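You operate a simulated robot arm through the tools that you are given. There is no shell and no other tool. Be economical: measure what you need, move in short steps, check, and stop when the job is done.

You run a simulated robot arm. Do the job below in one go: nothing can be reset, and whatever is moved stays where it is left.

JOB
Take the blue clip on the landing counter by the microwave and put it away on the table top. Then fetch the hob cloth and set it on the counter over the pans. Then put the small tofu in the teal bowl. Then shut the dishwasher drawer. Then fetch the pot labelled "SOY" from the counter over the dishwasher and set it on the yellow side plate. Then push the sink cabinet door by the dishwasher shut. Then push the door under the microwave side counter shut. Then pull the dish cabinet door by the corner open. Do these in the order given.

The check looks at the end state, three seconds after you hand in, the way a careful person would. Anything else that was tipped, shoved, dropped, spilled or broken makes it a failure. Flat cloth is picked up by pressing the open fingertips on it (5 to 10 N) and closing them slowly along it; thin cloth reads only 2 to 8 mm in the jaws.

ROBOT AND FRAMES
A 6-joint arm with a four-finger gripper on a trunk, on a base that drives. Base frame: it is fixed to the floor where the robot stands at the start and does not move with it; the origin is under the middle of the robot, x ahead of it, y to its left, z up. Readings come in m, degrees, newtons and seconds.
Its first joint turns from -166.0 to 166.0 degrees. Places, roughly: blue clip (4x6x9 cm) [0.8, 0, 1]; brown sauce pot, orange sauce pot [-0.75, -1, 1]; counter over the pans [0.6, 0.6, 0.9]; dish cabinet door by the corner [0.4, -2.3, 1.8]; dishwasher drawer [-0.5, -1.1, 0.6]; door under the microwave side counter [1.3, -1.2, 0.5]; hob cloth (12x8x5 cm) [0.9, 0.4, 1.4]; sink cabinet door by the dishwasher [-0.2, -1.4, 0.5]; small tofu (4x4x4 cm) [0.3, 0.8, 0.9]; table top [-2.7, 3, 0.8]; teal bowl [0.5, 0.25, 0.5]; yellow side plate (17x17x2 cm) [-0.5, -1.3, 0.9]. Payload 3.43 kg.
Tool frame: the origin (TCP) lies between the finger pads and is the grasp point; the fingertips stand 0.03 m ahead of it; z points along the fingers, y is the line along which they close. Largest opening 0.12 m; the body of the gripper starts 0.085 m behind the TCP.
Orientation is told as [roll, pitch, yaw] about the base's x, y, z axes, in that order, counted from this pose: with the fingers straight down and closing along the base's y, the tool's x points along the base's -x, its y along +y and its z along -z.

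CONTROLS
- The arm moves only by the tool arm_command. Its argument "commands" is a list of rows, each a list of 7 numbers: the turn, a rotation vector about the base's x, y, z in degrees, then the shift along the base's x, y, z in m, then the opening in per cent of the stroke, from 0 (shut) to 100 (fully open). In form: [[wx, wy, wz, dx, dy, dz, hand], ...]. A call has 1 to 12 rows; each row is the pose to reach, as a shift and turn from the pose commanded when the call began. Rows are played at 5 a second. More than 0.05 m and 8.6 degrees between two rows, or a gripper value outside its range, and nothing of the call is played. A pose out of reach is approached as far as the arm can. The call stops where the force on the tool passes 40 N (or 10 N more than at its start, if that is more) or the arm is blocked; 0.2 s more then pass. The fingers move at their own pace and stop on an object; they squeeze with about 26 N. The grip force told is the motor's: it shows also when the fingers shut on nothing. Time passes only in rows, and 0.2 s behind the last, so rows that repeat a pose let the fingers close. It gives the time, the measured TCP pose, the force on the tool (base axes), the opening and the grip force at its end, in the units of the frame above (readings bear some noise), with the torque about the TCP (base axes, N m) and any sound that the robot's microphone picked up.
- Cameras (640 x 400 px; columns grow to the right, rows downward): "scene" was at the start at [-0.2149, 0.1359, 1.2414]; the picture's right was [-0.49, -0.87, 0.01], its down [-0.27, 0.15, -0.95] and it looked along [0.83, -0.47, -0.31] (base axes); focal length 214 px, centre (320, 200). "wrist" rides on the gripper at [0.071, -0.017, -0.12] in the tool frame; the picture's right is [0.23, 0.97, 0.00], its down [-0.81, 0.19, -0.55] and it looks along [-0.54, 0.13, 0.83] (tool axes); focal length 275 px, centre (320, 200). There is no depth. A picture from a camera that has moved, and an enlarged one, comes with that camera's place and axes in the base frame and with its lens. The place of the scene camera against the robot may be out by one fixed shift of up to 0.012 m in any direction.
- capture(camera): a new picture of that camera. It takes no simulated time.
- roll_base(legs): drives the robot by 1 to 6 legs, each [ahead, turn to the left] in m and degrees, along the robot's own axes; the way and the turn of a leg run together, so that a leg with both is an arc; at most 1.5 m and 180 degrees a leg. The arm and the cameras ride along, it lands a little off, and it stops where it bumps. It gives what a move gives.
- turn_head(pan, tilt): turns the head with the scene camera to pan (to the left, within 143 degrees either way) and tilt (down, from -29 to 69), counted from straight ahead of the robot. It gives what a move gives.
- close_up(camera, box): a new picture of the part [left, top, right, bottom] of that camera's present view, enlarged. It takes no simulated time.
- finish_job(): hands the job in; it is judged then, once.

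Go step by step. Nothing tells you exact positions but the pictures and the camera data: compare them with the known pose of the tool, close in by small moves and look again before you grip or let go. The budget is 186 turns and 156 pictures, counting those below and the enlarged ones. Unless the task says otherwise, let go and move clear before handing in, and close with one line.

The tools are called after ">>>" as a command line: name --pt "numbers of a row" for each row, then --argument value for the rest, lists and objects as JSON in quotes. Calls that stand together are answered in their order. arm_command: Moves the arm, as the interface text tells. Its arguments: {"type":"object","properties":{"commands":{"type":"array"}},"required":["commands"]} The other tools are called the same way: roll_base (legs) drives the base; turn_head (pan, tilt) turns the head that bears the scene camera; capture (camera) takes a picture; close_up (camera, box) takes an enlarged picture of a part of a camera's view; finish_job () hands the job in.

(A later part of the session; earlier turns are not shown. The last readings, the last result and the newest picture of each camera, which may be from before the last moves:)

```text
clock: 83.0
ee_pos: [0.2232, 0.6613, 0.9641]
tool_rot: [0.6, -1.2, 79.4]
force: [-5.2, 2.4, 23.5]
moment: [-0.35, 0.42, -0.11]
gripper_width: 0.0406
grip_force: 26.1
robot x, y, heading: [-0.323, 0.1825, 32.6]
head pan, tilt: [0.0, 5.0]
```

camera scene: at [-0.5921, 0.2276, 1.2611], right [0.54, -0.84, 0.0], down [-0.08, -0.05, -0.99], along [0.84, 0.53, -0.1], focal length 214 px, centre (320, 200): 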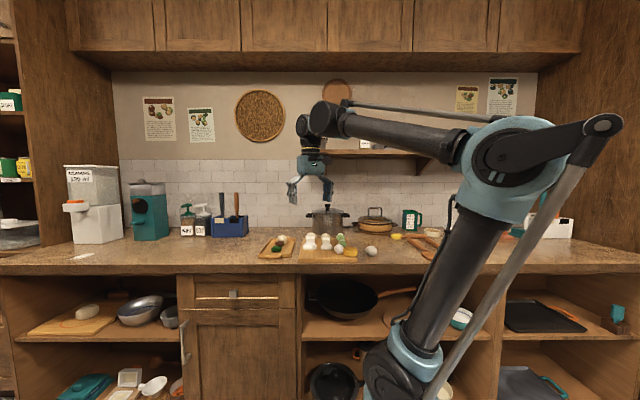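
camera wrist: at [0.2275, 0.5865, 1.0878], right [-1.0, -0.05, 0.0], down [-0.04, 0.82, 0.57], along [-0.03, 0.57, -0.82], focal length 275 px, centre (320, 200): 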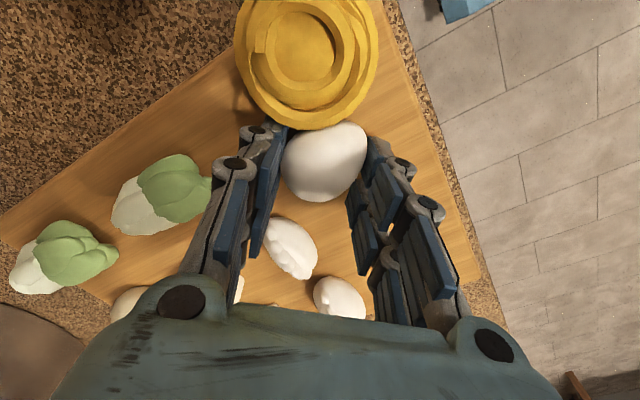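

>>> arm_command --pt "0 0 0 0 0 0.01 30" --pt "0 0 0 0 0 0.03 30" --pt "0 0 0 0 0 0.06 30" --pt "0 0 0 0 0 0.09 30"

>>> capture --camera "wrist"

```text
clock: 84.0
ee_pos: [0.2256, 0.6618, 1.055]
tool_rot: [0.5, -1.1, 79.4]
force: [1.0, -0.2, 0.2]
moment: [0.01, -0.01, 0.02]
gripper_width: 0.0403
grip_force: 25.7
robot x, y, heading: [-0.3225, 0.1871, 32.3]
head pan, tilt: [0.0, 5.0]
```

```text
118 pictures are left
camera wrist: at [0.2296, 0.5871, 1.1751], right [-1.0, -0.05, 0.0], down [-0.04, 0.82, 0.57], along [-0.03, 0.57, -0.82], focal length 275 px, centre (320, 200)
```

wrist: 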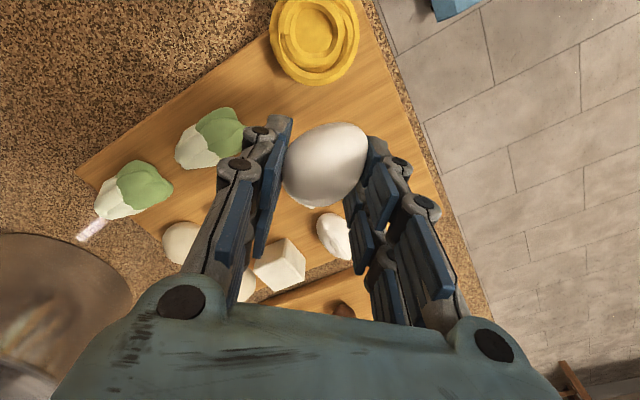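

Egg is held intact. Carry it to spot A and lower it.

>>> arm_command --pt "0 0 0 -0.022 0.026 0 30" --pt "0 0 0 -0.045 0.053 0 30" --pt "0 0 0 -0.068 0.079 0 30" --pt "0 0 0 -0.09 0.105 0 30" --pt "0 0 0 -0.09 0.105 0 30"

>>> capture --camera "wrist"

```text
clock: 85.2
ee_pos: [0.1332, 0.7666, 1.0563]
tool_rot: [0.5, -1.0, 79.4]
force: [-0.2, -0.7, -0.1]
moment: [-0.02, -0.02, 0.03]
gripper_width: 0.0403
grip_force: 26.2
robot x, y, heading: [-0.3165, 0.1846, 32.5]
head pan, tilt: [0.0, 5.0]
```

```text
117 pictures are left
camera wrist: at [0.1384, 0.6928, 1.1753], right [-1.0, -0.05, 0.0], down [-0.04, 0.82, 0.57], along [-0.03, 0.57, -0.82], focal length 275 px, centre (320, 200)
```

wrist: 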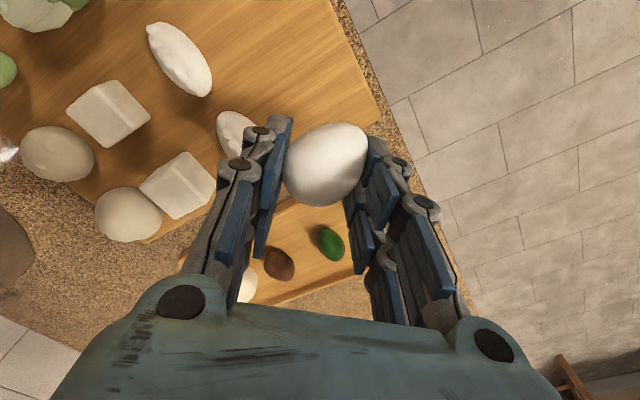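

>>> arm_command --pt "0 0 0 0 0 -0.04 30" --pt "0 0 0 0 0 -0.075 30" --pt "0 0 0 0 0 -0.085 30" --pt "0 0 0 0 0 -0.089 30" --pt "0 0 0 0 0 -0.089 36" --pt "0 0 0 0 0 -0.089 42" --pt "0 0 0 0 0 -0.089 50" --pt "0 0 0 0 0 -0.089 55" --pt "0 0 0 0 0 -0.05 58" --pt "0 0 0 0 0 -0.005 60" --pt "0 0 0 0 0 0.04 60"

>>> capture --camera "wrist"

```text
clock: 87.7
ee_pos: [0.1291, 0.7644, 1.0941]
tool_rot: [0.6, -1.1, 79.4]
force: [-0.8, 0.3, -0.6]
moment: [0.02, 0.01, 0.01]
gripper_width: 0.0722
grip_force: 0.1
robot x, y, heading: [-0.3169, 0.1837, 32.4]
head pan, tilt: [0.0, 5.0]
```

```text
116 pictures are left
camera wrist: at [0.1347, 0.6895, 1.2145], right [-1.0, -0.05, 0.0], down [-0.04, 0.82, 0.57], along [-0.03, 0.57, -0.82], focal length 275 px, centre (320, 200)
```

wrist: 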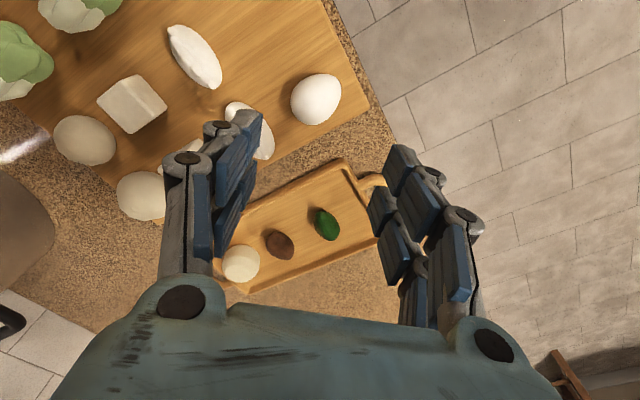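

Egg A restored. Now over to the off-board egg.

>>> arm_command --pt "0 0 -2 0.03 -0.032 0 65" --pt "0 0 -4 0.06 -0.064 0 65" --pt "0 0 -6 0.09 -0.096 0 65" --pt "0 0 -8 0.12 -0.128 0 65" --pt "0 0 -10 0.15 -0.16 0 65" --pt "0 0 -12 0.18 -0.192 0 65" --pt "0 0 -12 0.2 -0.215 -0.02 65" --pt "0 0 -12 0.2 -0.215 -0.02 65"

>>> capture --camera "wrist"

```text
clock: 89.5
ee_pos: [0.3297, 0.5471, 1.0759]
tool_rot: [0.5, -1.1, 67.5]
force: [0.4, -0.6, 0.0]
moment: [0.02, 0.02, -0.02]
gripper_width: 0.0782
grip_force: 0.1
robot x, y, heading: [-0.3185, 0.1836, 32.3]
head pan, tilt: [0.0, 5.0]
```

```text
115 pictures are left
camera wrist: at [0.3186, 0.4745, 1.1955], right [-0.99, 0.16, 0.0], down [0.14, 0.81, 0.57], along [0.09, 0.56, -0.82], focal length 275 px, centre (320, 200)
```

wrist: 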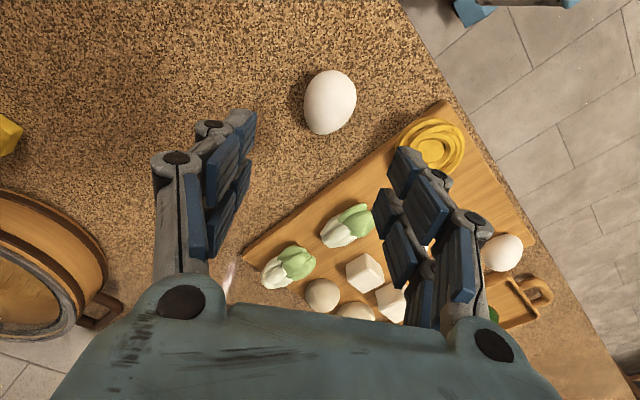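

>>> arm_command --pt "0 0 0 -0.009 0.002 -0.04 65" --pt "0 0 0 -0.009 0.002 -0.08 65" --pt "0 0 0 -0.009 0.002 -0.11 65" --pt "0 0 0 -0.009 0.002 -0.128 65" --pt "0 0 0 -0.009 0.002 -0.13 50" --pt "0 0 0 -0.009 0.002 -0.13 40" --pt "0 0 0 -0.009 0.002 -0.13 36" --pt "0 0 0 -0.009 0.002 -0.13 32" --pt "0 0 0 -0.009 0.002 -0.13 30"

>>> capture --camera "wrist"

```text
clock: 91.5
ee_pos: [0.3236, 0.5521, 0.9446]
tool_rot: [0.5, -1.2, 67.4]
force: [19.4, -4.6, 33.1]
moment: [-1.22, -1.22, 0.55]
gripper_width: 0.0509
grip_force: 13.0
robot x, y, heading: [-0.3206, 0.1866, 32.5]
head pan, tilt: [0.0, 5.0]
```

```text
114 pictures are left
camera wrist: at [0.3121, 0.4786, 1.0641], right [-0.99, 0.16, 0.0], down [0.13, 0.81, 0.57], along [0.09, 0.56, -0.82], focal length 275 px, centre (320, 200)
```

wrist: 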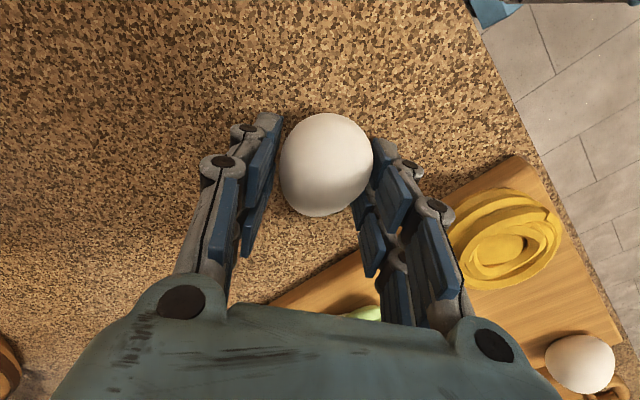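

>>> arm_command --pt "0 0 0 0 0 0.001 32" --pt "0 0 0 0 0 0.002 32"

>>> close_up --camera "wrist" --box '[180, 90, 460, 270]'

```text
clock: 92.0
ee_pos: [0.3216, 0.5528, 0.9441]
tool_rot: [0.6, -1.2, 67.4]
force: [0.8, -0.7, 2.4]
moment: [-0.15, -0.08, 0.04]
gripper_width: 0.0428
grip_force: 25.8
robot x, y, heading: [-0.318, 0.1826, 32.4]
head pan, tilt: [0.0, 5.0]
```

```text
2.22 times, centred on (320, 180) of wrist
camera zoom: at [0.3108, 0.4785, 1.0649], right [-0.99, 0.16, 0.01], down [0.14, 0.81, 0.57], along [0.09, 0.56, -0.82], focal length 612 px, centre (320, 244)
```

zoom: 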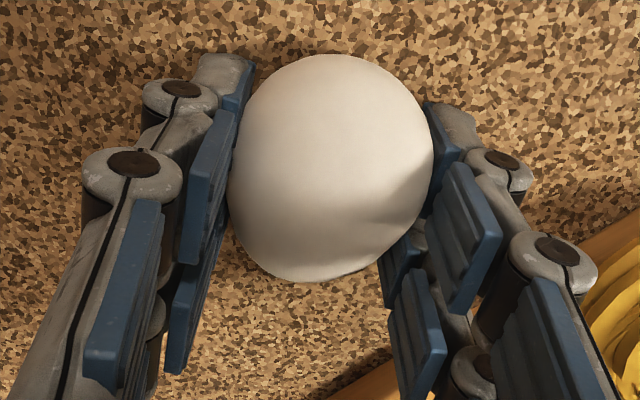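

Comparing sizes with the first pictures, egg A was clearly the larger one – which is this egg; the smaller belongs at spot B. I release this one here for now and go move the small egg to B.

>>> arm_command --pt "0 0 0 0 0 0 45" --pt "0 0 0 0 0 0 60" --pt "0 0 0 0 0 0 65" --pt "0 0 0 0 0 0.045 65" --pt "0 0 0 0 0 0.09 65" --pt "0 0 0 0 0 0.13 65" --pt "0 0 2 -0.033 0.036 0.13 65" --pt "0 0 4 -0.066 0.072 0.13 65" --pt "0 0 6 -0.099 0.108 0.13 65" --pt "0 0 8 -0.132 0.144 0.13 65" --pt "0 0 10 -0.163 0.178 0.13 65" --pt "0 0 12 -0.189 0.21 0.13 65"

>>> capture --camera "wrist"

```text
clock: 94.7
ee_pos: [0.1344, 0.7645, 1.0743]
tool_rot: [0.5, -1.0, 79.4]
force: [0.0, -0.1, -0.1]
moment: [-0.01, -0.02, 0.0]
gripper_width: 0.0777
grip_force: 0.1
robot x, y, heading: [-0.3199, 0.1881, 32.6]
head pan, tilt: [0.0, 5.0]
```

```text
112 pictures are left
camera wrist: at [0.1386, 0.6893, 1.1929], right [-1.0, -0.05, 0.0], down [-0.04, 0.82, 0.57], along [-0.03, 0.57, -0.82], focal length 275 px, centre (320, 200)
```

wrist: 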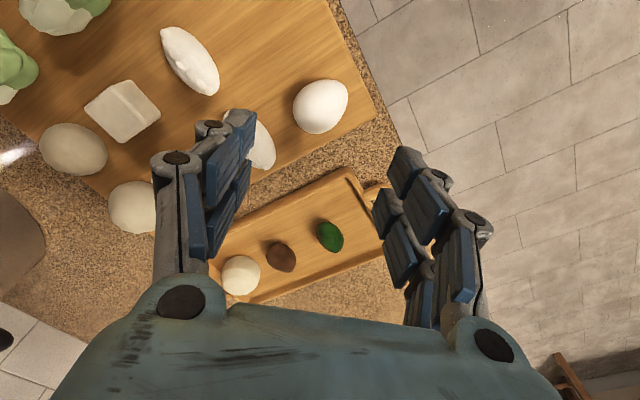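

>>> arm_command --pt "0 0 0 0 -0.003 -0.04 58" --pt "0 0 0 0 -0.003 -0.08 58" --pt "0 0 0 0 -0.003 -0.107 58" --pt "0 0 0 0 -0.003 -0.108 45" --pt "0 0 0 0 -0.003 -0.108 34" --pt "0 0 0 0 -0.003 -0.108 30" --pt "0 0 0 0 -0.003 -0.108 30" --pt "0 0 0 0 -0.003 -0.07 30" --pt "0 0 0 0 -0.003 -0.03 30" --pt "0 0 0 0.015 -0.026 -0.02 30" --pt "0 0 0 0.029 -0.05 -0.02 30" --pt "0 0 0 0.039 -0.07 -0.02 30"

>>> capture --camera "wrist"

```text
clock: 97.2
ee_pos: [0.1727, 0.6933, 1.0569]
tool_rot: [0.5, -1.1, 79.3]
force: [0.4, 0.1, -2.0]
moment: [0.0, 0.02, -0.01]
gripper_width: 0.0405
grip_force: 26.5
robot x, y, heading: [-0.3167, 0.1859, 32.3]
head pan, tilt: [0.0, 5.0]
```

```text
111 pictures are left
camera wrist: at [0.177, 0.6187, 1.1761], right [-1.0, -0.05, 0.0], down [-0.04, 0.82, 0.57], along [-0.03, 0.57, -0.82], focal length 275 px, centre (320, 200)
```

wrist: 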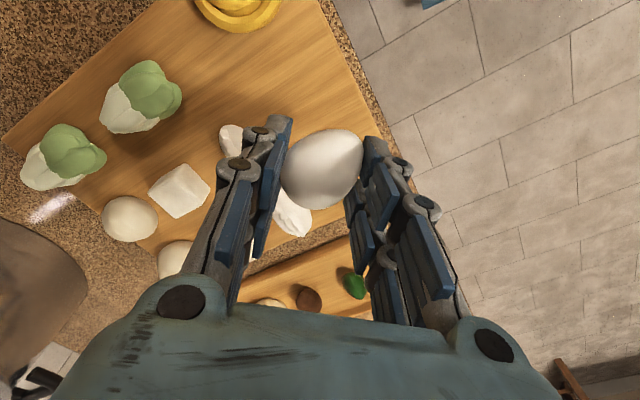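

>>> arm_command --pt "0 0 0 0 0 -0.04 30" --pt "0 0 0 0 0 -0.075 30" --pt "0 0 0 0 0 -0.086 30" --pt "0 0 0 0 0 -0.09 30" --pt "0 0 0 0 0 -0.09 36" --pt "0 0 0 0 0 -0.09 42" --pt "0 0 0 0 0 -0.09 50" --pt "0 0 0 0 0 -0.09 55" --pt "0 0 0 0 0 -0.05 58" --pt "0 0 0 0 0 -0.005 60" --pt "0 0 0 0 0 0.04 60"

>>> capture --camera "wrist"

```text
clock: 99.7
ee_pos: [0.1718, 0.6945, 1.0927]
tool_rot: [0.6, -1.1, 79.5]
force: [-0.1, -0.2, -0.3]
moment: [-0.02, 0.0, 0.0]
gripper_width: 0.072
grip_force: 0.0
robot x, y, heading: [-0.3149, 0.186, 32.5]
head pan, tilt: [0.0, 5.0]
```

```text
110 pictures are left
camera wrist: at [0.177, 0.6193, 1.2128], right [-1.0, -0.05, 0.0], down [-0.04, 0.82, 0.57], along [-0.03, 0.57, -0.82], focal length 275 px, centre (320, 200)
```

wrist: 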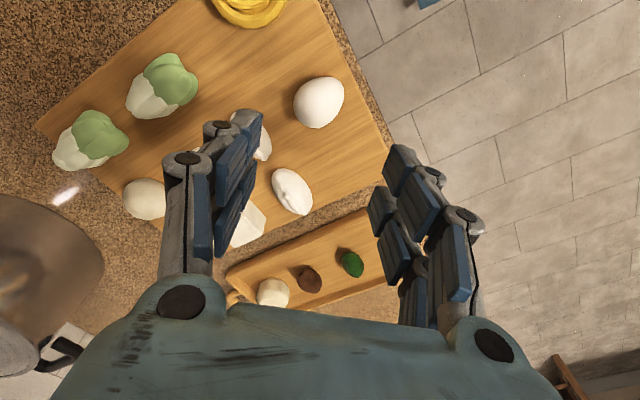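

>>> arm_command --pt "0 0 -3 0.03 -0.029 0 65" --pt "0 0 -6 0.06 -0.058 0 65" --pt "0 0 -9 0.09 -0.087 0 65" --pt "0 0 -12 0.12 -0.115 0 65" --pt "0 0 -12 0.148 -0.143 0 65" --pt "0 0 -12 0.148 -0.143 -0.02 65"

>>> capture --camera "wrist"

```text
clock: 101.0
ee_pos: [0.3237, 0.5509, 1.0753]
tool_rot: [0.5, -1.1, 67.4]
force: [0.3, -0.1, 0.5]
moment: [-0.01, 0.02, -0.02]
gripper_width: 0.0777
grip_force: 0.1
robot x, y, heading: [-0.3185, 0.1824, 32.3]
head pan, tilt: [0.0, 5.0]
```

```text
109 pictures are left
camera wrist: at [0.3118, 0.4766, 1.1946], right [-0.99, 0.16, 0.0], down [0.14, 0.81, 0.57], along [0.09, 0.56, -0.82], focal length 275 px, centre (320, 200)
```

wrist: 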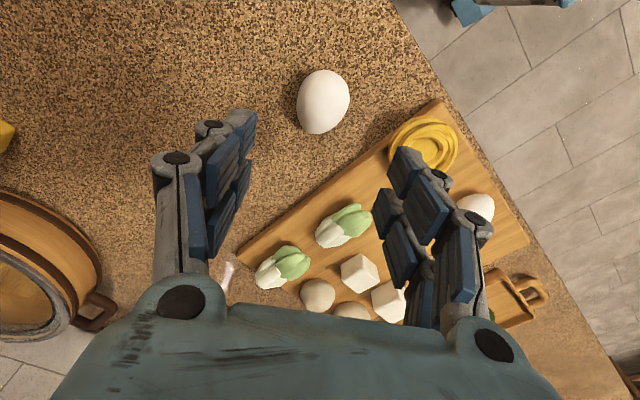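

>>> arm_command --pt "0 0 0 -0.004 -0.001 -0.04 65" --pt "0 0 0 -0.004 -0.001 -0.08 65" --pt "0 0 0 -0.004 -0.001 -0.11 65" --pt "0 0 0 -0.004 -0.001 -0.13 65" --pt "0 0 0 -0.004 -0.001 -0.13 50" --pt "0 0 0 -0.004 -0.001 -0.13 40" --pt "0 0 0 -0.004 -0.001 -0.13 32" --pt "0 0 0 -0.004 -0.001 -0.13 32" --pt "0 0 0 -0.004 -0.001 -0.13 32"

>>> arm_command --pt "0 0 0 0 0 0.02 32" --pt "0 0 0 0 0 0.06 32" --pt "0 0 0 0 0 0.1 32" --pt "0 0 0 0 0 0.14 32"

>>> capture --camera "wrist"

```text
clock: 103.0
ee_pos: [0.3157, 0.5514, 0.9469]
tool_rot: [0.6, -1.0, 67.3]
force: [0.3, 0.0, 0.5]
moment: [0.01, 0.0, 0.0]
gripper_width: 0.0423
grip_force: 26.4
robot x, y, heading: [-0.3167, 0.1841, 32.4]
head pan, tilt: [0.0, 5.0]
```

```text
clock: 104.0
ee_pos: [0.3181, 0.5492, 1.0851]
tool_rot: [0.5, -1.1, 67.4]
force: [0.4, 1.1, -1.0]
moment: [-0.03, 0.03, -0.02]
gripper_width: 0.0424
grip_force: 26.3
robot x, y, heading: [-0.317, 0.186, 32.3]
head pan, tilt: [0.0, 5.0]
```

```text
108 pictures are left
camera wrist: at [0.3063, 0.4762, 1.2047], right [-0.99, 0.16, 0.0], down [0.14, 0.81, 0.57], along [0.09, 0.56, -0.82], focal length 275 px, centre (320, 200)
```

wrist: 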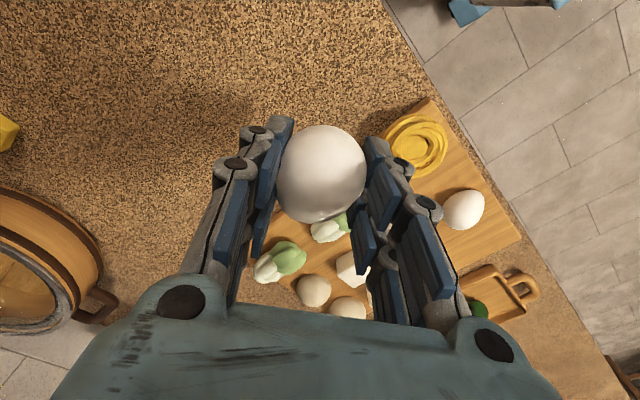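

>>> arm_command --pt "0 0 2 -0.03 0.036 0 32" --pt "0 0 4 -0.06 0.072 0 32" --pt "0 0 6 -0.09 0.108 0 32" --pt "0 0 8 -0.12 0.144 0 32" --pt "0 0 10 -0.15 0.18 0 32" --pt "0 0 12 -0.183 0.216 0 32" --pt "0 0 12 -0.183 0.216 -0.04 32" --pt "0 0 12 -0.183 0.216 -0.08 32"

>>> capture --camera "wrist"

```text
clock: 105.8
ee_pos: [0.1342, 0.763, 1.0059]
tool_rot: [0.5, -1.0, 79.4]
force: [0.8, -0.2, -1.2]
moment: [0.06, -0.01, -0.01]
gripper_width: 0.042
grip_force: 26.4
robot x, y, heading: [-0.3204, 0.1893, 32.4]
head pan, tilt: [0.0, 5.0]
```

```text
107 pictures are left
camera wrist: at [0.1394, 0.6889, 1.1258], right [-1.0, -0.05, 0.0], down [-0.04, 0.82, 0.57], along [-0.03, 0.57, -0.82], focal length 275 px, centre (320, 200)
```

wrist: 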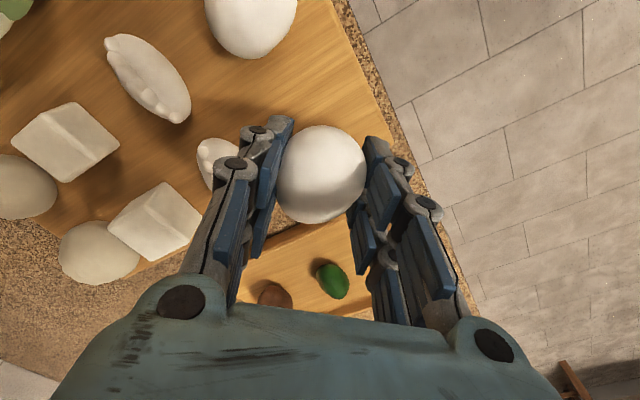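

>>> arm_command --pt "0 0 0 0 0.001 -0.025 32" --pt "0 0 0 0 0.001 -0.034 32" --pt "0 0 0 0 0.001 -0.038 32" --pt "0 0 0 0 0.001 -0.038 38" --pt "0 0 0 0 0.001 -0.038 44" --pt "0 0 0 0 0.001 -0.038 50" --pt "0 0 0 0 0.001 -0.038 55" --pt "0 0 0 0 0.001 0.005 58" --pt "0 0 0 0 0.001 0.05 60" --pt "0 0 0 0 0.001 0.1 60"

>>> capture --camera "wrist"

```text
clock: 108.0
ee_pos: [0.1327, 0.7678, 1.1067]
tool_rot: [0.5, -1.2, 79.5]
force: [0.3, -0.2, -0.7]
moment: [-0.02, 0.01, -0.02]
gripper_width: 0.072
grip_force: 0.0
robot x, y, heading: [-0.3195, 0.188, 32.1]
head pan, tilt: [0.0, 5.0]
```

```text
106 pictures are left
camera wrist: at [0.1362, 0.6932, 1.226], right [-1.0, -0.05, 0.0], down [-0.04, 0.82, 0.57], along [-0.03, 0.57, -0.82], focal length 275 px, centre (320, 200)
```

wrist: 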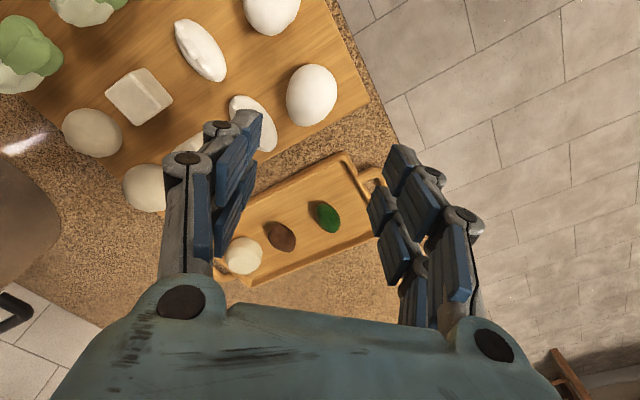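

Both eggs restored. Now the nest: I bring the hand over it with the jaws along the counter edge direction.

>>> arm_command --pt "0 0 -8 0.017 -0.026 0 70" --pt "0 0 -16 0.034 -0.052 0 70" --pt "0 0 -24 0.051 -0.078 0 70" --pt "0 0 -32 0.068 -0.104 0 70" --pt "0 0 -40 0.085 -0.13 0 70" --pt "0 0 -47 0.101 -0.157 0 70" --pt "0 0 -47 0.101 -0.157 -0.03 70"

>>> capture --camera "wrist"

```text
clock: 109.7
ee_pos: [0.2372, 0.6092, 1.075]
tool_rot: [0.5, -1.1, 32.4]
force: [0.4, 0.2, -0.2]
moment: [0.05, 0.01, 0.0]
gripper_width: 0.0839
grip_force: 0.1
robot x, y, heading: [-0.3194, 0.1843, 32.4]
head pan, tilt: [0.0, 5.0]
```

```text
105 pictures are left
camera wrist: at [0.1851, 0.5552, 1.1942], right [-0.71, 0.7, 0.0], down [0.58, 0.59, 0.57], along [0.4, 0.41, -0.82], focal length 275 px, centre (320, 200)
```

wrist: 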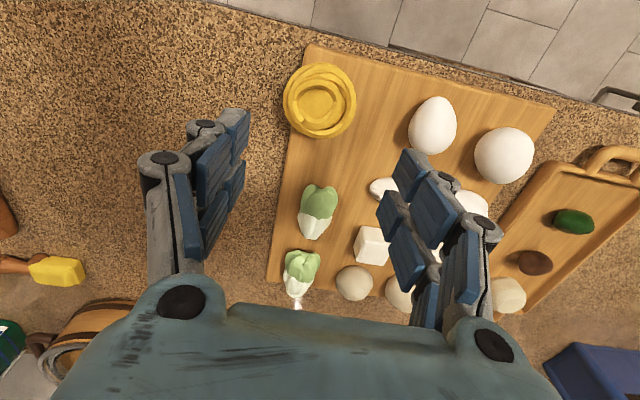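

>>> arm_command --pt "0 0 0 -0.004 -0.003 -0.04 70" --pt "0 0 0 -0.004 -0.003 -0.08 70" --pt "0 0 0 -0.004 -0.003 -0.112 70" --pt "0 0 0 -0.004 -0.003 -0.112 65" --pt "0 0 0 -0.004 -0.003 -0.112 60" --pt "0 0 0 -0.004 -0.003 -0.112 57"

>>> capture --camera "wrist"

```text
clock: 111.0
ee_pos: [0.2306, 0.6082, 0.9632]
tool_rot: [0.5, -1.2, 32.4]
force: [0.2, -0.5, -0.5]
moment: [0.03, 0.0, -0.03]
gripper_width: 0.0683
grip_force: 0.4
robot x, y, heading: [-0.3159, 0.1887, 32.5]
head pan, tilt: [0.0, 5.0]
```

```text
104 pictures are left
camera wrist: at [0.178, 0.5535, 1.0823], right [-0.72, 0.7, 0.0], down [0.58, 0.59, 0.57], along [0.4, 0.41, -0.82], focal length 275 px, centre (320, 200)
```

wrist: 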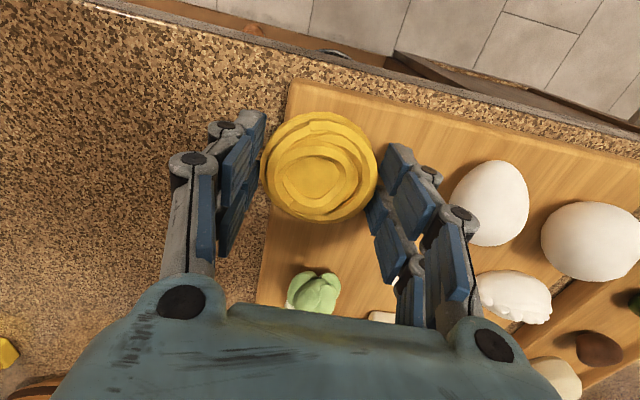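

>>> arm_command --pt "0 0 0 -0.004 0.006 0 57" --pt "0 0 0 -0.008 0.012 0 57" --pt "0 0 0 -0.011 0.018 0 57" --pt "0 0 0 -0.011 0.018 0 63" --pt "0 0 0 -0.011 0.018 0 65" --pt "0 0 0 -0.011 0.018 0.04 65" --pt "0 0 0 -0.011 0.018 0.085 65" --pt "0 0 0 -0.011 0.018 0.13 65"

>>> capture --camera "wrist"

```text
clock: 112.8
ee_pos: [0.221, 0.6227, 1.0948]
tool_rot: [0.5, -1.1, 32.4]
force: [-0.4, 0.4, 0.2]
moment: [-0.01, 0.0, 0.0]
gripper_width: 0.0782
grip_force: 0.1
robot x, y, heading: [-0.3193, 0.1847, 32.4]
head pan, tilt: [0.0, 5.0]
```

```text
103 pictures are left
camera wrist: at [0.169, 0.57, 1.2142], right [-0.72, 0.7, 0.0], down [0.58, 0.59, 0.57], along [0.4, 0.41, -0.82], focal length 275 px, centre (320, 200)
```

wrist: 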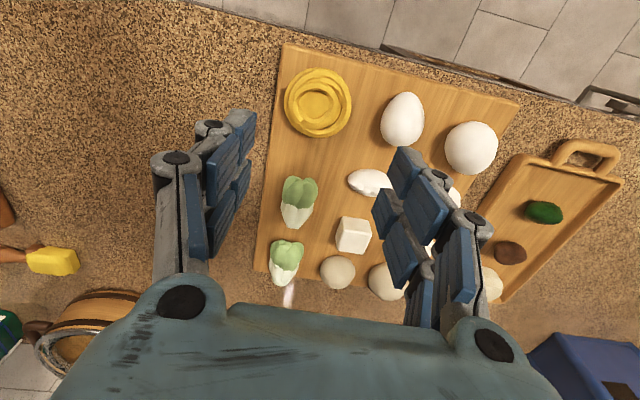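

The board is back as it was. I raise and retract the hand well clear before driving toward the shelf.

>>> arm_command --pt "0 0 0 0 0 0.045 65" --pt "0 0 0 0 0 0.09 65" --pt "0 0 0 0 0 0.13 65" --pt "0 0 0 -0.035 -0.022 0.13 65" --pt "0 0 0 -0.07 -0.044 0.13 65" --pt "0 0 0 -0.105 -0.066 0.13 65" --pt "0 0 0 -0.14 -0.088 0.13 65" --pt "0 0 0 -0.175 -0.11 0.13 65" --pt "0 0 0 -0.21 -0.132 0.13 65" --pt "0 0 0 -0.245 -0.154 0.13 65"

```text
clock: 115.0
ee_pos: [-0.025, 0.4665, 1.2256]
tool_rot: [0.5, -1.1, 32.5]
force: [0.9, 0.2, 0.3]
moment: [-0.04, 0.04, 0.03]
gripper_width: 0.0779
grip_force: 0.0
robot x, y, heading: [-0.3179, 0.1861, 32.2]
head pan, tilt: [0.0, 5.0]
```

>>> roll_base --legs '[[0, -61], [0.51, 0], [0, 61]]'

>>> turn_head --pan 0 --tilt -5

>>> capture --camera "scene"

>>> capture --camera "wrist"

```text
clock: 124.2
ee_pos: [0.4365, 0.1883, 1.2253]
tool_rot: [0.5, -1.0, 29.1]
force: [-0.6, -0.1, -0.8]
moment: [0.0, 0.0, -0.02]
gripper_width: 0.0781
grip_force: 0.0
robot x, y, heading: [0.1306, -0.079, 29.2]
head pan, tilt: [0.0, 5.0]
```

```text
clock: 124.9
ee_pos: [0.4259, 0.1797, 1.2306]
tool_rot: [0.6, -1.8, 29.1]
force: [-0.3, 0.4, -0.1]
moment: [-0.01, 0.0, 0.04]
gripper_width: 0.0781
grip_force: 0.1
robot x, y, heading: [0.1325, -0.0853, 29.4]
head pan, tilt: [0.0, -5.0]
```

```text
102 pictures are left
camera scene: at [-0.1429, -0.0269, 1.2768], right [0.49, -0.87, 0.0], down [0.06, 0.04, -1.0], along [0.87, 0.49, 0.07], focal length 214 px, centre (320, 200)
```

scene: 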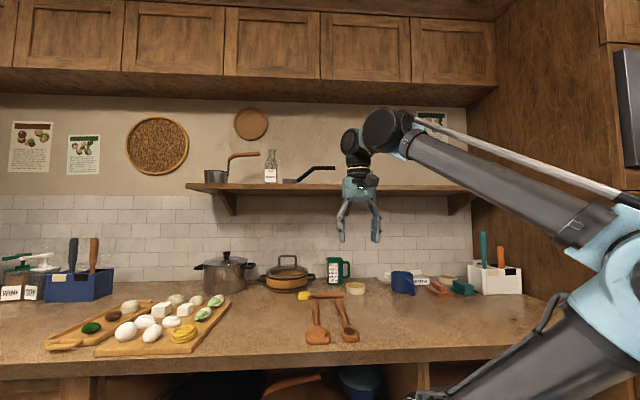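

```text
101 pictures are left
camera wrist: at [0.3689, 0.1288, 1.3487], right [-0.67, 0.74, 0.0], down [0.6, 0.55, 0.58], along [0.43, 0.39, -0.81], focal length 275 px, centre (320, 200)
```

wrist: 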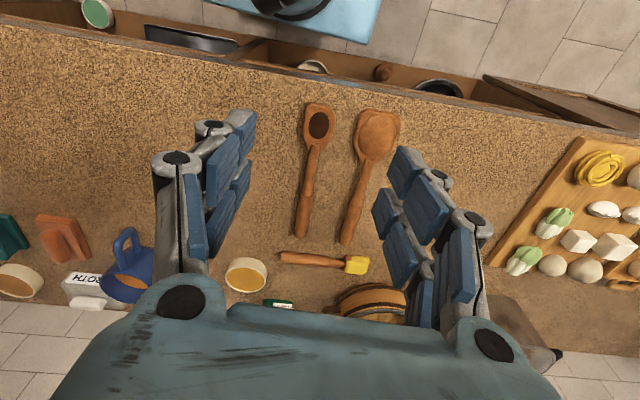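

I shift the hand left to uncover the shelf part with the cloth.

>>> arm_command --pt "0 0 0 -0.02 0.035 0 65" --pt "0 0 0 -0.04 0.07 0.03 65" --pt "0 0 0 -0.06 0.105 0.06 65" --pt "0 0 0 -0.08 0.14 0.1 65" --pt "0 0 0 -0.1 0.175 0.14 65" --pt "0 0 0 -0.12 0.2 0.18 65"

>>> close_up --camera "scene" --box '[180, 100, 500, 300]'

```text
refused: row 2 steps farther than a row can; nothing moved
```

```text
2.00 times, centred on (340, 200) of scene
camera zoom: at [-0.1429, -0.0269, 1.2768], right [0.49, -0.87, 0.0], down [0.06, 0.04, -1.0], along [0.87, 0.49, 0.07], focal length 429 px, centre (280, 200)
```

zoom: 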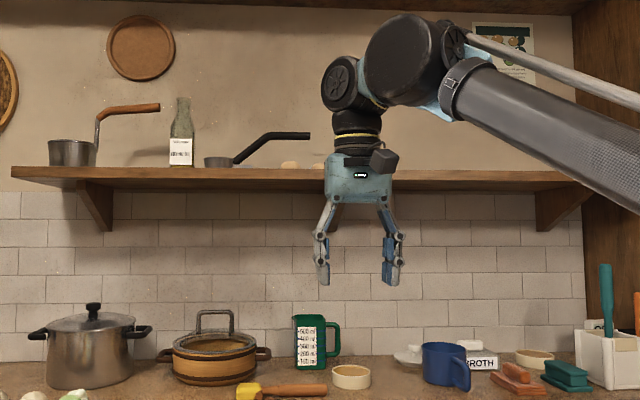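

>>> arm_command --pt "0 0 0 -0.02 0.03 0 65" --pt "0 0 0 -0.04 0.06 0.02 65" --pt "0 0 0 -0.06 0.09 0.045 65" --pt "0 0 0 -0.08 0.12 0.07 65" --pt "0 0 0 -0.1 0.15 0.095 65" --pt "0 0 0 -0.12 0.18 0.12 65" --pt "0 0 0 -0.14 0.21 0.145 65" --pt "0 0 0 -0.15 0.23 0.17 65"

>>> close_up --camera "scene" --box '[260, 100, 500, 250]'

```text
clock: 126.7
ee_pos: [0.2717, 0.4135, 1.4016]
tool_rot: [0.6, -1.9, 29.0]
force: [-0.1, -1.3, 0.4]
moment: [0.06, 0.0, 0.0]
gripper_width: 0.0783
grip_force: 0.1
robot x, y, heading: [0.1335, -0.0814, 29.3]
head pan, tilt: [0.0, -5.0]
```

```text
2.67 times, centred on (380, 175) of scene
camera zoom: at [-0.1429, -0.0272, 1.2769], right [0.49, -0.87, 0.0], down [0.06, 0.04, -1.0], along [0.87, 0.49, 0.07], focal length 572 px, centre (160, 267)
```

zoom: 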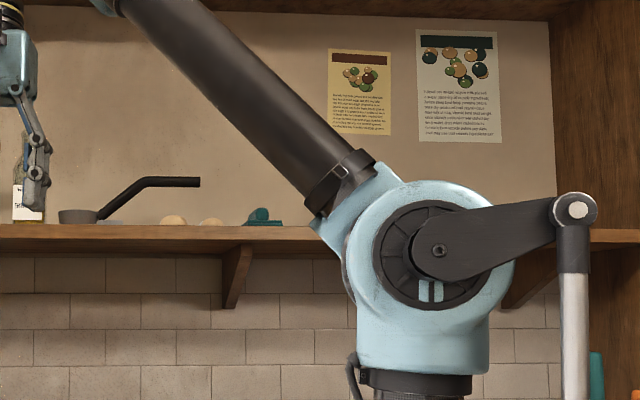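

The teal cloth is at about (0.916,0.342,1.45) on the shelf (top ≈1.42). I tilt the hand 45° forward and go to a standoff in front of it.

>>> arm_command --pt "0 0 0 0.03 -0.015 0.03 75" --pt "2.65 -4.24 0 0.07 -0.035 0.045 80" --pt "5.3 -8.5 0 0.11 -0.055 0.06 80" --pt "8 -12.7 0 0.15 -0.075 0.075 80" --pt "10.6 -17 0 0.19 -0.1 0.09 80" --pt "13.3 -21.2 0 0.23 -0.12 0.1 80" --pt "15.9 -25.4 0 0.27 -0.145 0.11 80" --pt "18.6 -29.7 0 0.31 -0.165 0.115 80" --pt "21.2 -33.9 0 0.35 -0.19 0.12 80" --pt "23.9 -38.2 0 0.39 -0.21 0.12 80" --pt "23.9 -38.2 0 0.406 -0.22 0.12 80"

>>> capture --camera "wrist"

>>> capture --camera "scene"

```text
clock: 129.1
ee_pos: [0.677, 0.1927, 1.5192]
tool_rot: [3.6, -46.9, 27.6]
force: [-1.2, -0.6, 0.7]
moment: [0.05, 0.0, 0.02]
gripper_width: 0.0959
grip_force: 0.0
out of reach, approached as far as the arm can: row 4, 5, 6, 7, 8, 9
robot x, y, heading: [0.13, -0.0832, 29.0]
head pan, tilt: [0.0, -5.0]
```

```text
98 pictures are left
camera wrist: at [0.5687, 0.1099, 1.549], right [-0.63, 0.77, -0.13], down [0.05, 0.2, 0.98], along [0.78, 0.61, -0.17], focal length 275 px, centre (320, 200)
```

wrist: 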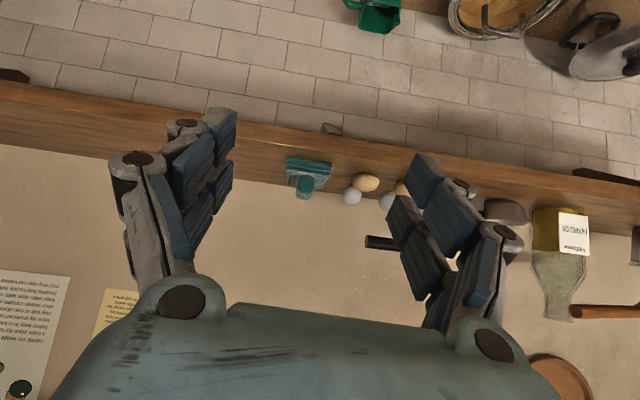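

```text
97 pictures are left
camera scene: at [-0.1431, -0.027, 1.2768], right [0.49, -0.87, 0.0], down [0.06, 0.04, -1.0], along [0.87, 0.49, 0.07], focal length 214 px, centre (320, 200)
```

scene: 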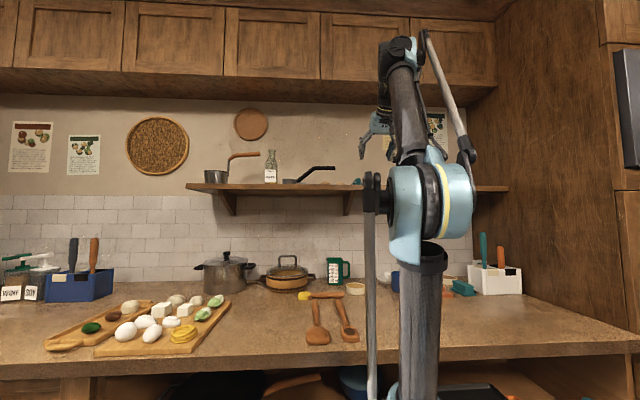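

>>> close_up --camera "wrist" --box '[230, 110, 430, 235]'

```text
3.20 times, centred on (330, 172) of wrist
camera zoom: at [0.5687, 0.1099, 1.549], right [-0.63, 0.77, -0.13], down [0.05, 0.2, 0.98], along [0.78, 0.61, -0.17], focal length 881 px, centre (288, 288)
```

zoom: 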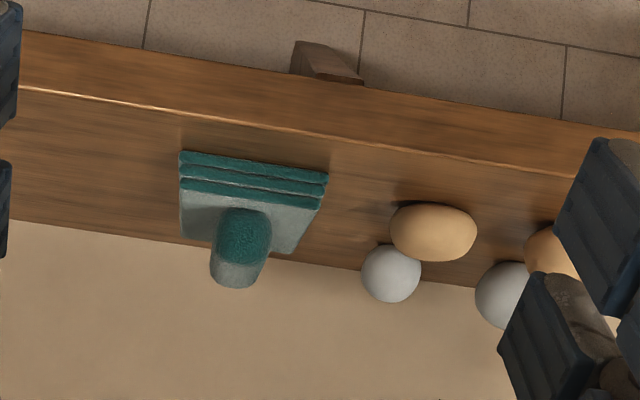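

It is a folded stack with a thin roll on top (≈2.7 cm wide, running toward the wall). I'll pinch the roll; first level the jaws and close in.

>>> arm_command --pt "-1 0 0.6 0.03 0.02 0.01 60" --pt "-2 0.2 1.2 0.065 0.042 0.015 55" --pt "-3.2 0.4 1.85 0.1 0.065 0.02 50" --pt "-3.2 0.4 1.85 0.135 0.088 0.02 50" --pt "-3.2 0.4 1.85 0.165 0.108 0.02 50"

>>> capture --camera "wrist"

>>> capture --camera "scene"

```text
clock: 130.3
ee_pos: [0.8437, 0.2996, 1.5283]
tool_rot: [-0.2, -45.0, 32.3]
force: [-0.8, -0.6, 0.0]
moment: [0.02, -0.06, -0.03]
gripper_width: 0.0599
grip_force: 0.1
out of reach, approached as far as the arm can: row 4, 5
robot x, y, heading: [0.1299, -0.0815, 29.2]
head pan, tilt: [0.0, -5.0]
```

```text
95 pictures are left
camera wrist: at [0.7379, 0.2145, 1.5636], right [-0.66, 0.74, -0.16], down [0.05, 0.26, 0.96], along [0.75, 0.62, -0.21], focal length 275 px, centre (320, 200)
```

wrist: 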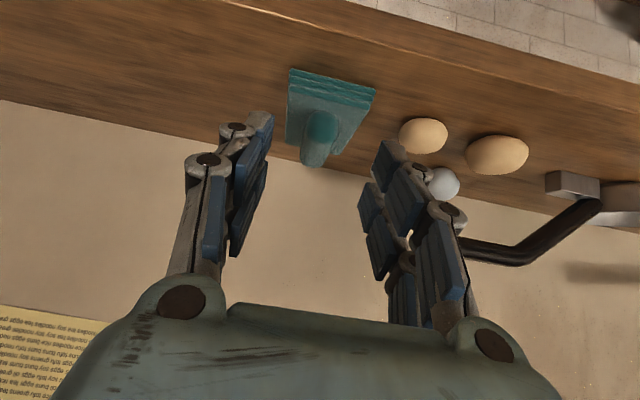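

```text
94 pictures are left
camera scene: at [-0.1435, -0.0272, 1.2768], right [0.49, -0.87, 0.0], down [0.07, 0.04, -1.0], along [0.87, 0.49, 0.07], focal length 214 px, centre (320, 200)
```

scene: 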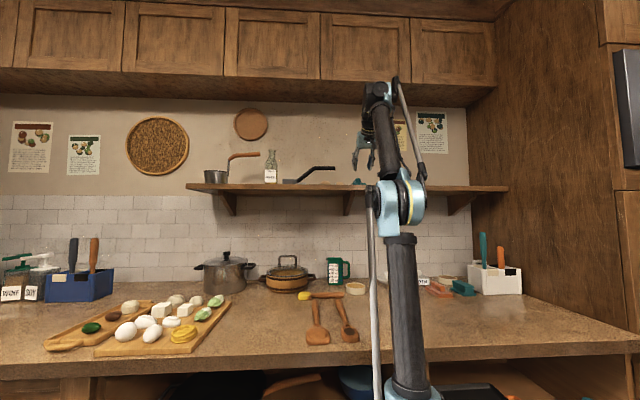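

Reach is at its limit, so I roll the base 7.5 cm ahead (hand is above the cloth top, clear).

>>> roll_base --legs '[[0.075, 0]]'

>>> capture --camera "wrist"

```text
clock: 131.3
ee_pos: [0.9091, 0.3388, 1.528]
tool_rot: [-0.1, -44.9, 32.3]
force: [-0.6, 0.8, 0.4]
moment: [-0.02, 0.0, -0.06]
gripper_width: 0.0599
grip_force: 0.0
robot x, y, heading: [0.196, -0.0475, 29.2]
head pan, tilt: [0.0, -5.0]
```

```text
93 pictures are left
camera wrist: at [0.8032, 0.2522, 1.5632], right [-0.66, 0.74, -0.16], down [0.05, 0.26, 0.96], along [0.75, 0.62, -0.21], focal length 275 px, centre (320, 200)
```

wrist: 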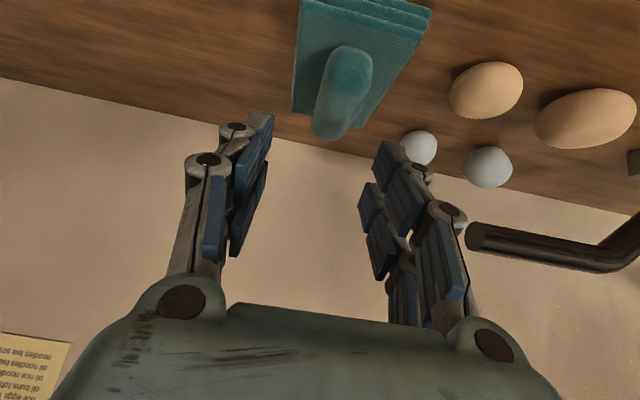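

>>> arm_command --pt "0 0 0 -0.002 0.003 -0.02 50" --pt "0 0 0 -0.002 0.003 -0.035 50" --pt "0 0 0 -0.002 0.003 -0.044 50"

>>> capture --camera "wrist"

```text
clock: 132.2
ee_pos: [0.89, 0.3332, 1.4926]
tool_rot: [-0.3, -45.7, 32.4]
force: [0.0, 0.7, -0.2]
moment: [0.0, 0.01, 0.01]
gripper_width: 0.06
grip_force: 0.0
robot x, y, heading: [0.192, -0.0491, 29.1]
head pan, tilt: [0.0, -5.0]
```

```text
92 pictures are left
camera wrist: at [0.7844, 0.2475, 1.5263], right [-0.66, 0.74, -0.17], down [0.04, 0.26, 0.97], along [0.75, 0.63, -0.2], focal length 275 px, centre (320, 200)
```

wrist: 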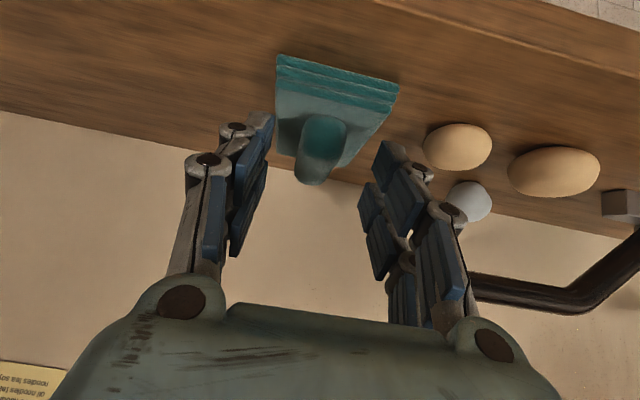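

>>> arm_command --pt "0 0 0 0.01 0.006 0 50" --pt "0 0 0 0.018 0.011 -0.006 50" --pt "0 0 0 0.018 0.011 -0.012 50"

>>> capture --camera "wrist"

```text
clock: 132.9
ee_pos: [0.9074, 0.3436, 1.4819]
tool_rot: [-0.3, -45.6, 32.3]
force: [0.6, 0.1, 0.3]
moment: [-0.01, -0.01, -0.01]
gripper_width: 0.06
grip_force: 0.0
robot x, y, heading: [0.1956, -0.0447, 29.4]
head pan, tilt: [0.0, -5.0]
```

```text
91 pictures are left
camera wrist: at [0.8022, 0.2572, 1.5156], right [-0.66, 0.74, -0.17], down [0.04, 0.26, 0.97], along [0.75, 0.63, -0.2], focal length 275 px, centre (320, 200)
```

wrist: 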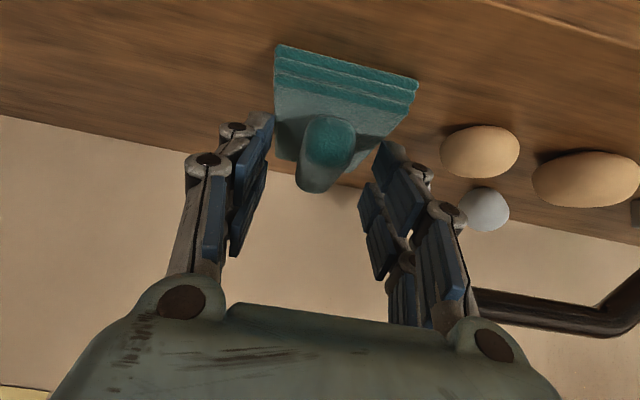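

>>> arm_command --pt "0 0 0 0 0 -0.004 50" --pt "0 0 0 0 0 -0.008 45" --pt "0 0 0 0 0 -0.008 30" --pt "0 0 0 0 0 -0.008 15" --pt "0 0 0 0 0 -0.008 0" --pt "0 0 0 0 0 -0.008 0" --pt "0 0 0 0 0 -0.008 0"

>>> capture --camera "wrist"

```text
clock: 133.5
ee_pos: [0.891, 0.3328, 1.4886]
tool_rot: [-0.2, -46.7, 32.4]
force: [-1.2, -1.4, -0.6]
moment: [0.04, -0.03, 0.0]
gripper_width: 0.0274
grip_force: 26.0
robot x, y, heading: [0.1972, -0.0488, 29.5]
head pan, tilt: [0.0, -5.0]
stopped in row 2: the force on the tool passed its limit at 54 N (the readings are from after the stop); the commanded pose is now the measured one
```

```text
90 pictures are left
camera wrist: at [0.7842, 0.2474, 1.5197], right [-0.65, 0.74, -0.17], down [0.03, 0.25, 0.97], along [0.76, 0.63, -0.18], focal length 275 px, centre (320, 200)
```

wrist: 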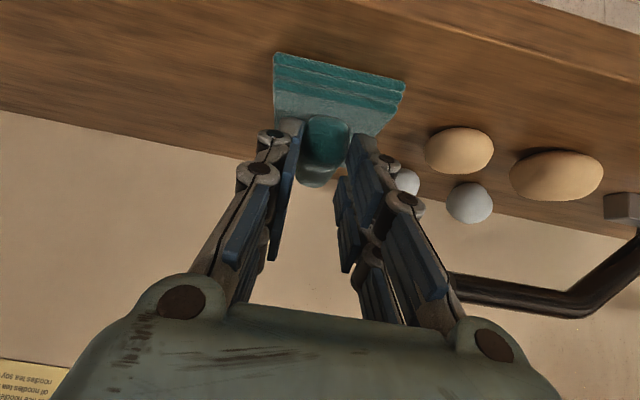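

The jaws read 2.7 cm on the roll – gripped. I lift slowly and check.

>>> arm_command --pt "0 0 0 0 0 0.01 0" --pt "0 0 0 0 0 0.025 0" --pt "0 0 0 0 0 0.045 0" --pt "0 0 0 -0.01 -0.006 0.06 0"

>>> capture --camera "wrist"

```text
clock: 134.5
ee_pos: [0.8812, 0.3297, 1.5389]
tool_rot: [-0.2, -46.8, 32.4]
force: [0.0, 0.1, -0.5]
moment: [-0.01, 0.03, -0.02]
gripper_width: 0.0273
grip_force: 26.1
out of reach, approached as far as the arm can: row 4
robot x, y, heading: [0.1955, -0.0444, 29.0]
head pan, tilt: [0.0, -5.0]
```

```text
89 pictures are left
camera wrist: at [0.7755, 0.2437, 1.569], right [-0.65, 0.74, -0.17], down [0.03, 0.25, 0.97], along [0.76, 0.63, -0.18], focal length 275 px, centre (320, 200)
```

wrist: 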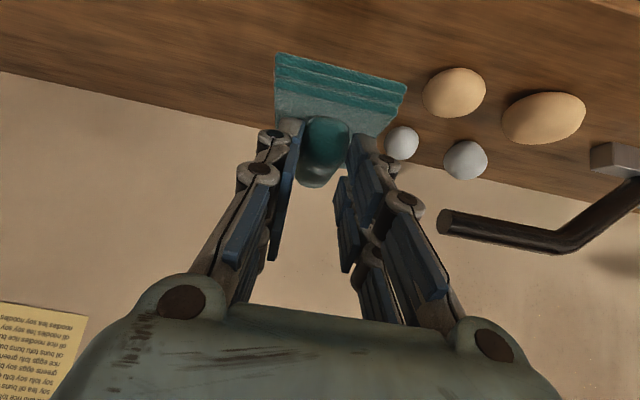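

Cloth is off the shelf and level. I back the base off 0.30 m keeping the arm pose.

>>> roll_base --legs '[[-0.3, 0]]'

>>> capture --camera "scene"

```text
clock: 136.5
ee_pos: [0.6212, 0.1899, 1.5383]
tool_rot: [-0.3, -46.8, 32.9]
force: [0.3, -0.1, -0.9]
moment: [0.0, 0.03, 0.0]
gripper_width: 0.0271
grip_force: 25.4
robot x, y, heading: [-0.0642, -0.191, 30.0]
head pan, tilt: [0.0, -5.0]
```

```text
88 pictures are left
camera scene: at [-0.3352, -0.1389, 1.2769], right [0.5, -0.87, 0.0], down [0.06, 0.04, -1.0], along [0.87, 0.5, 0.07], focal length 214 px, centre (320, 200)
```

scene: 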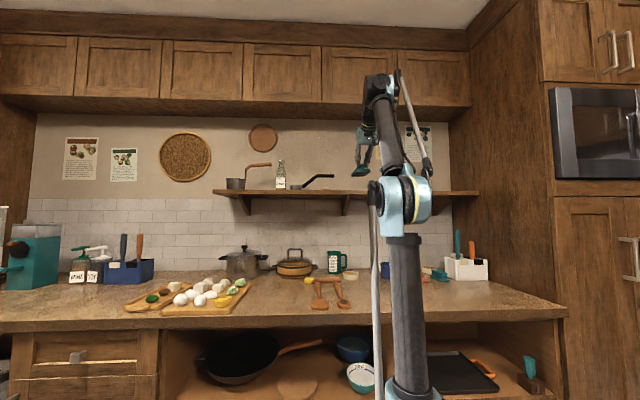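

>>> arm_command --pt "0 0 0 -0.022 0.031 -0.02 0" --pt "0 0 0 -0.044 0.062 -0.045 0" --pt "0 0 0 -0.066 0.092 -0.07 0" --pt "0 0 0 -0.088 0.122 -0.095 0" --pt "0 0 0 -0.11 0.153 -0.12 0" --pt "0 0 0 -0.132 0.184 -0.145 0" --pt "0 0 0 -0.154 0.215 -0.17 0" --pt "0 0 0 -0.176 0.245 -0.195 0" --pt "0 0 0 -0.198 0.276 -0.22 0" --pt "0 0 0 -0.222 0.307 -0.245 0" --pt "0 0 0 -0.222 0.307 -0.29 0" --pt "0 0 0 -0.222 0.307 -0.335 0"

>>> turn_head --pan 15 --tilt 20

>>> capture --camera "scene"

>>> capture --camera "wrist"

```text
clock: 139.1
ee_pos: [0.3836, 0.4866, 1.2102]
tool_rot: [-0.2, -47.5, 32.9]
force: [-0.9, 0.2, 0.2]
moment: [0.0, 0.04, -0.02]
gripper_width: 0.0272
grip_force: 26.0
robot x, y, heading: [-0.0584, -0.1878, 29.8]
head pan, tilt: [0.0, -5.0]
```

```text
clock: 140.0
ee_pos: [0.3831, 0.4862, 1.2105]
tool_rot: [-0.2, -47.5, 32.9]
force: [0.0, -0.3, -0.6]
moment: [0.0, 0.04, 0.01]
gripper_width: 0.0273
grip_force: 26.6
robot x, y, heading: [-0.0617, -0.1884, 29.9]
head pan, tilt: [15.0, 20.0]
```

```text
87 pictures are left
camera scene: at [-0.3455, -0.1169, 1.2369], right [0.7, -0.71, 0.0], down [-0.25, -0.25, -0.94], along [0.66, 0.66, -0.35], focal length 214 px, centre (320, 200)
```

scene: 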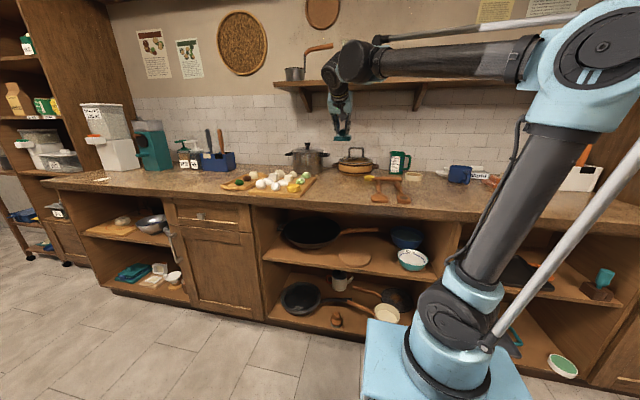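

```text
86 pictures are left
camera wrist: at [0.2783, 0.3992, 1.2399], right [-0.66, 0.73, -0.17], down [0.01, 0.24, 0.97], along [0.75, 0.64, -0.17], focal length 275 px, centre (320, 200)
```

wrist: 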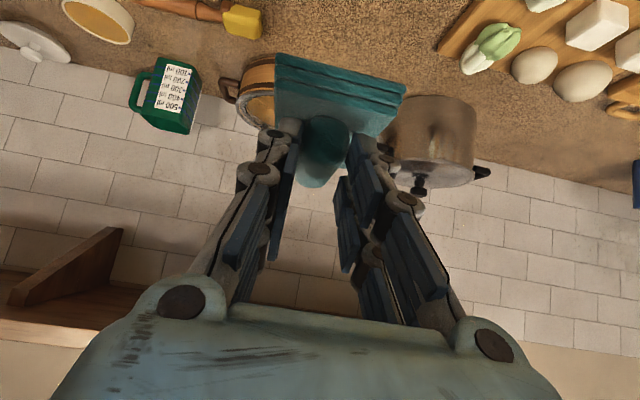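

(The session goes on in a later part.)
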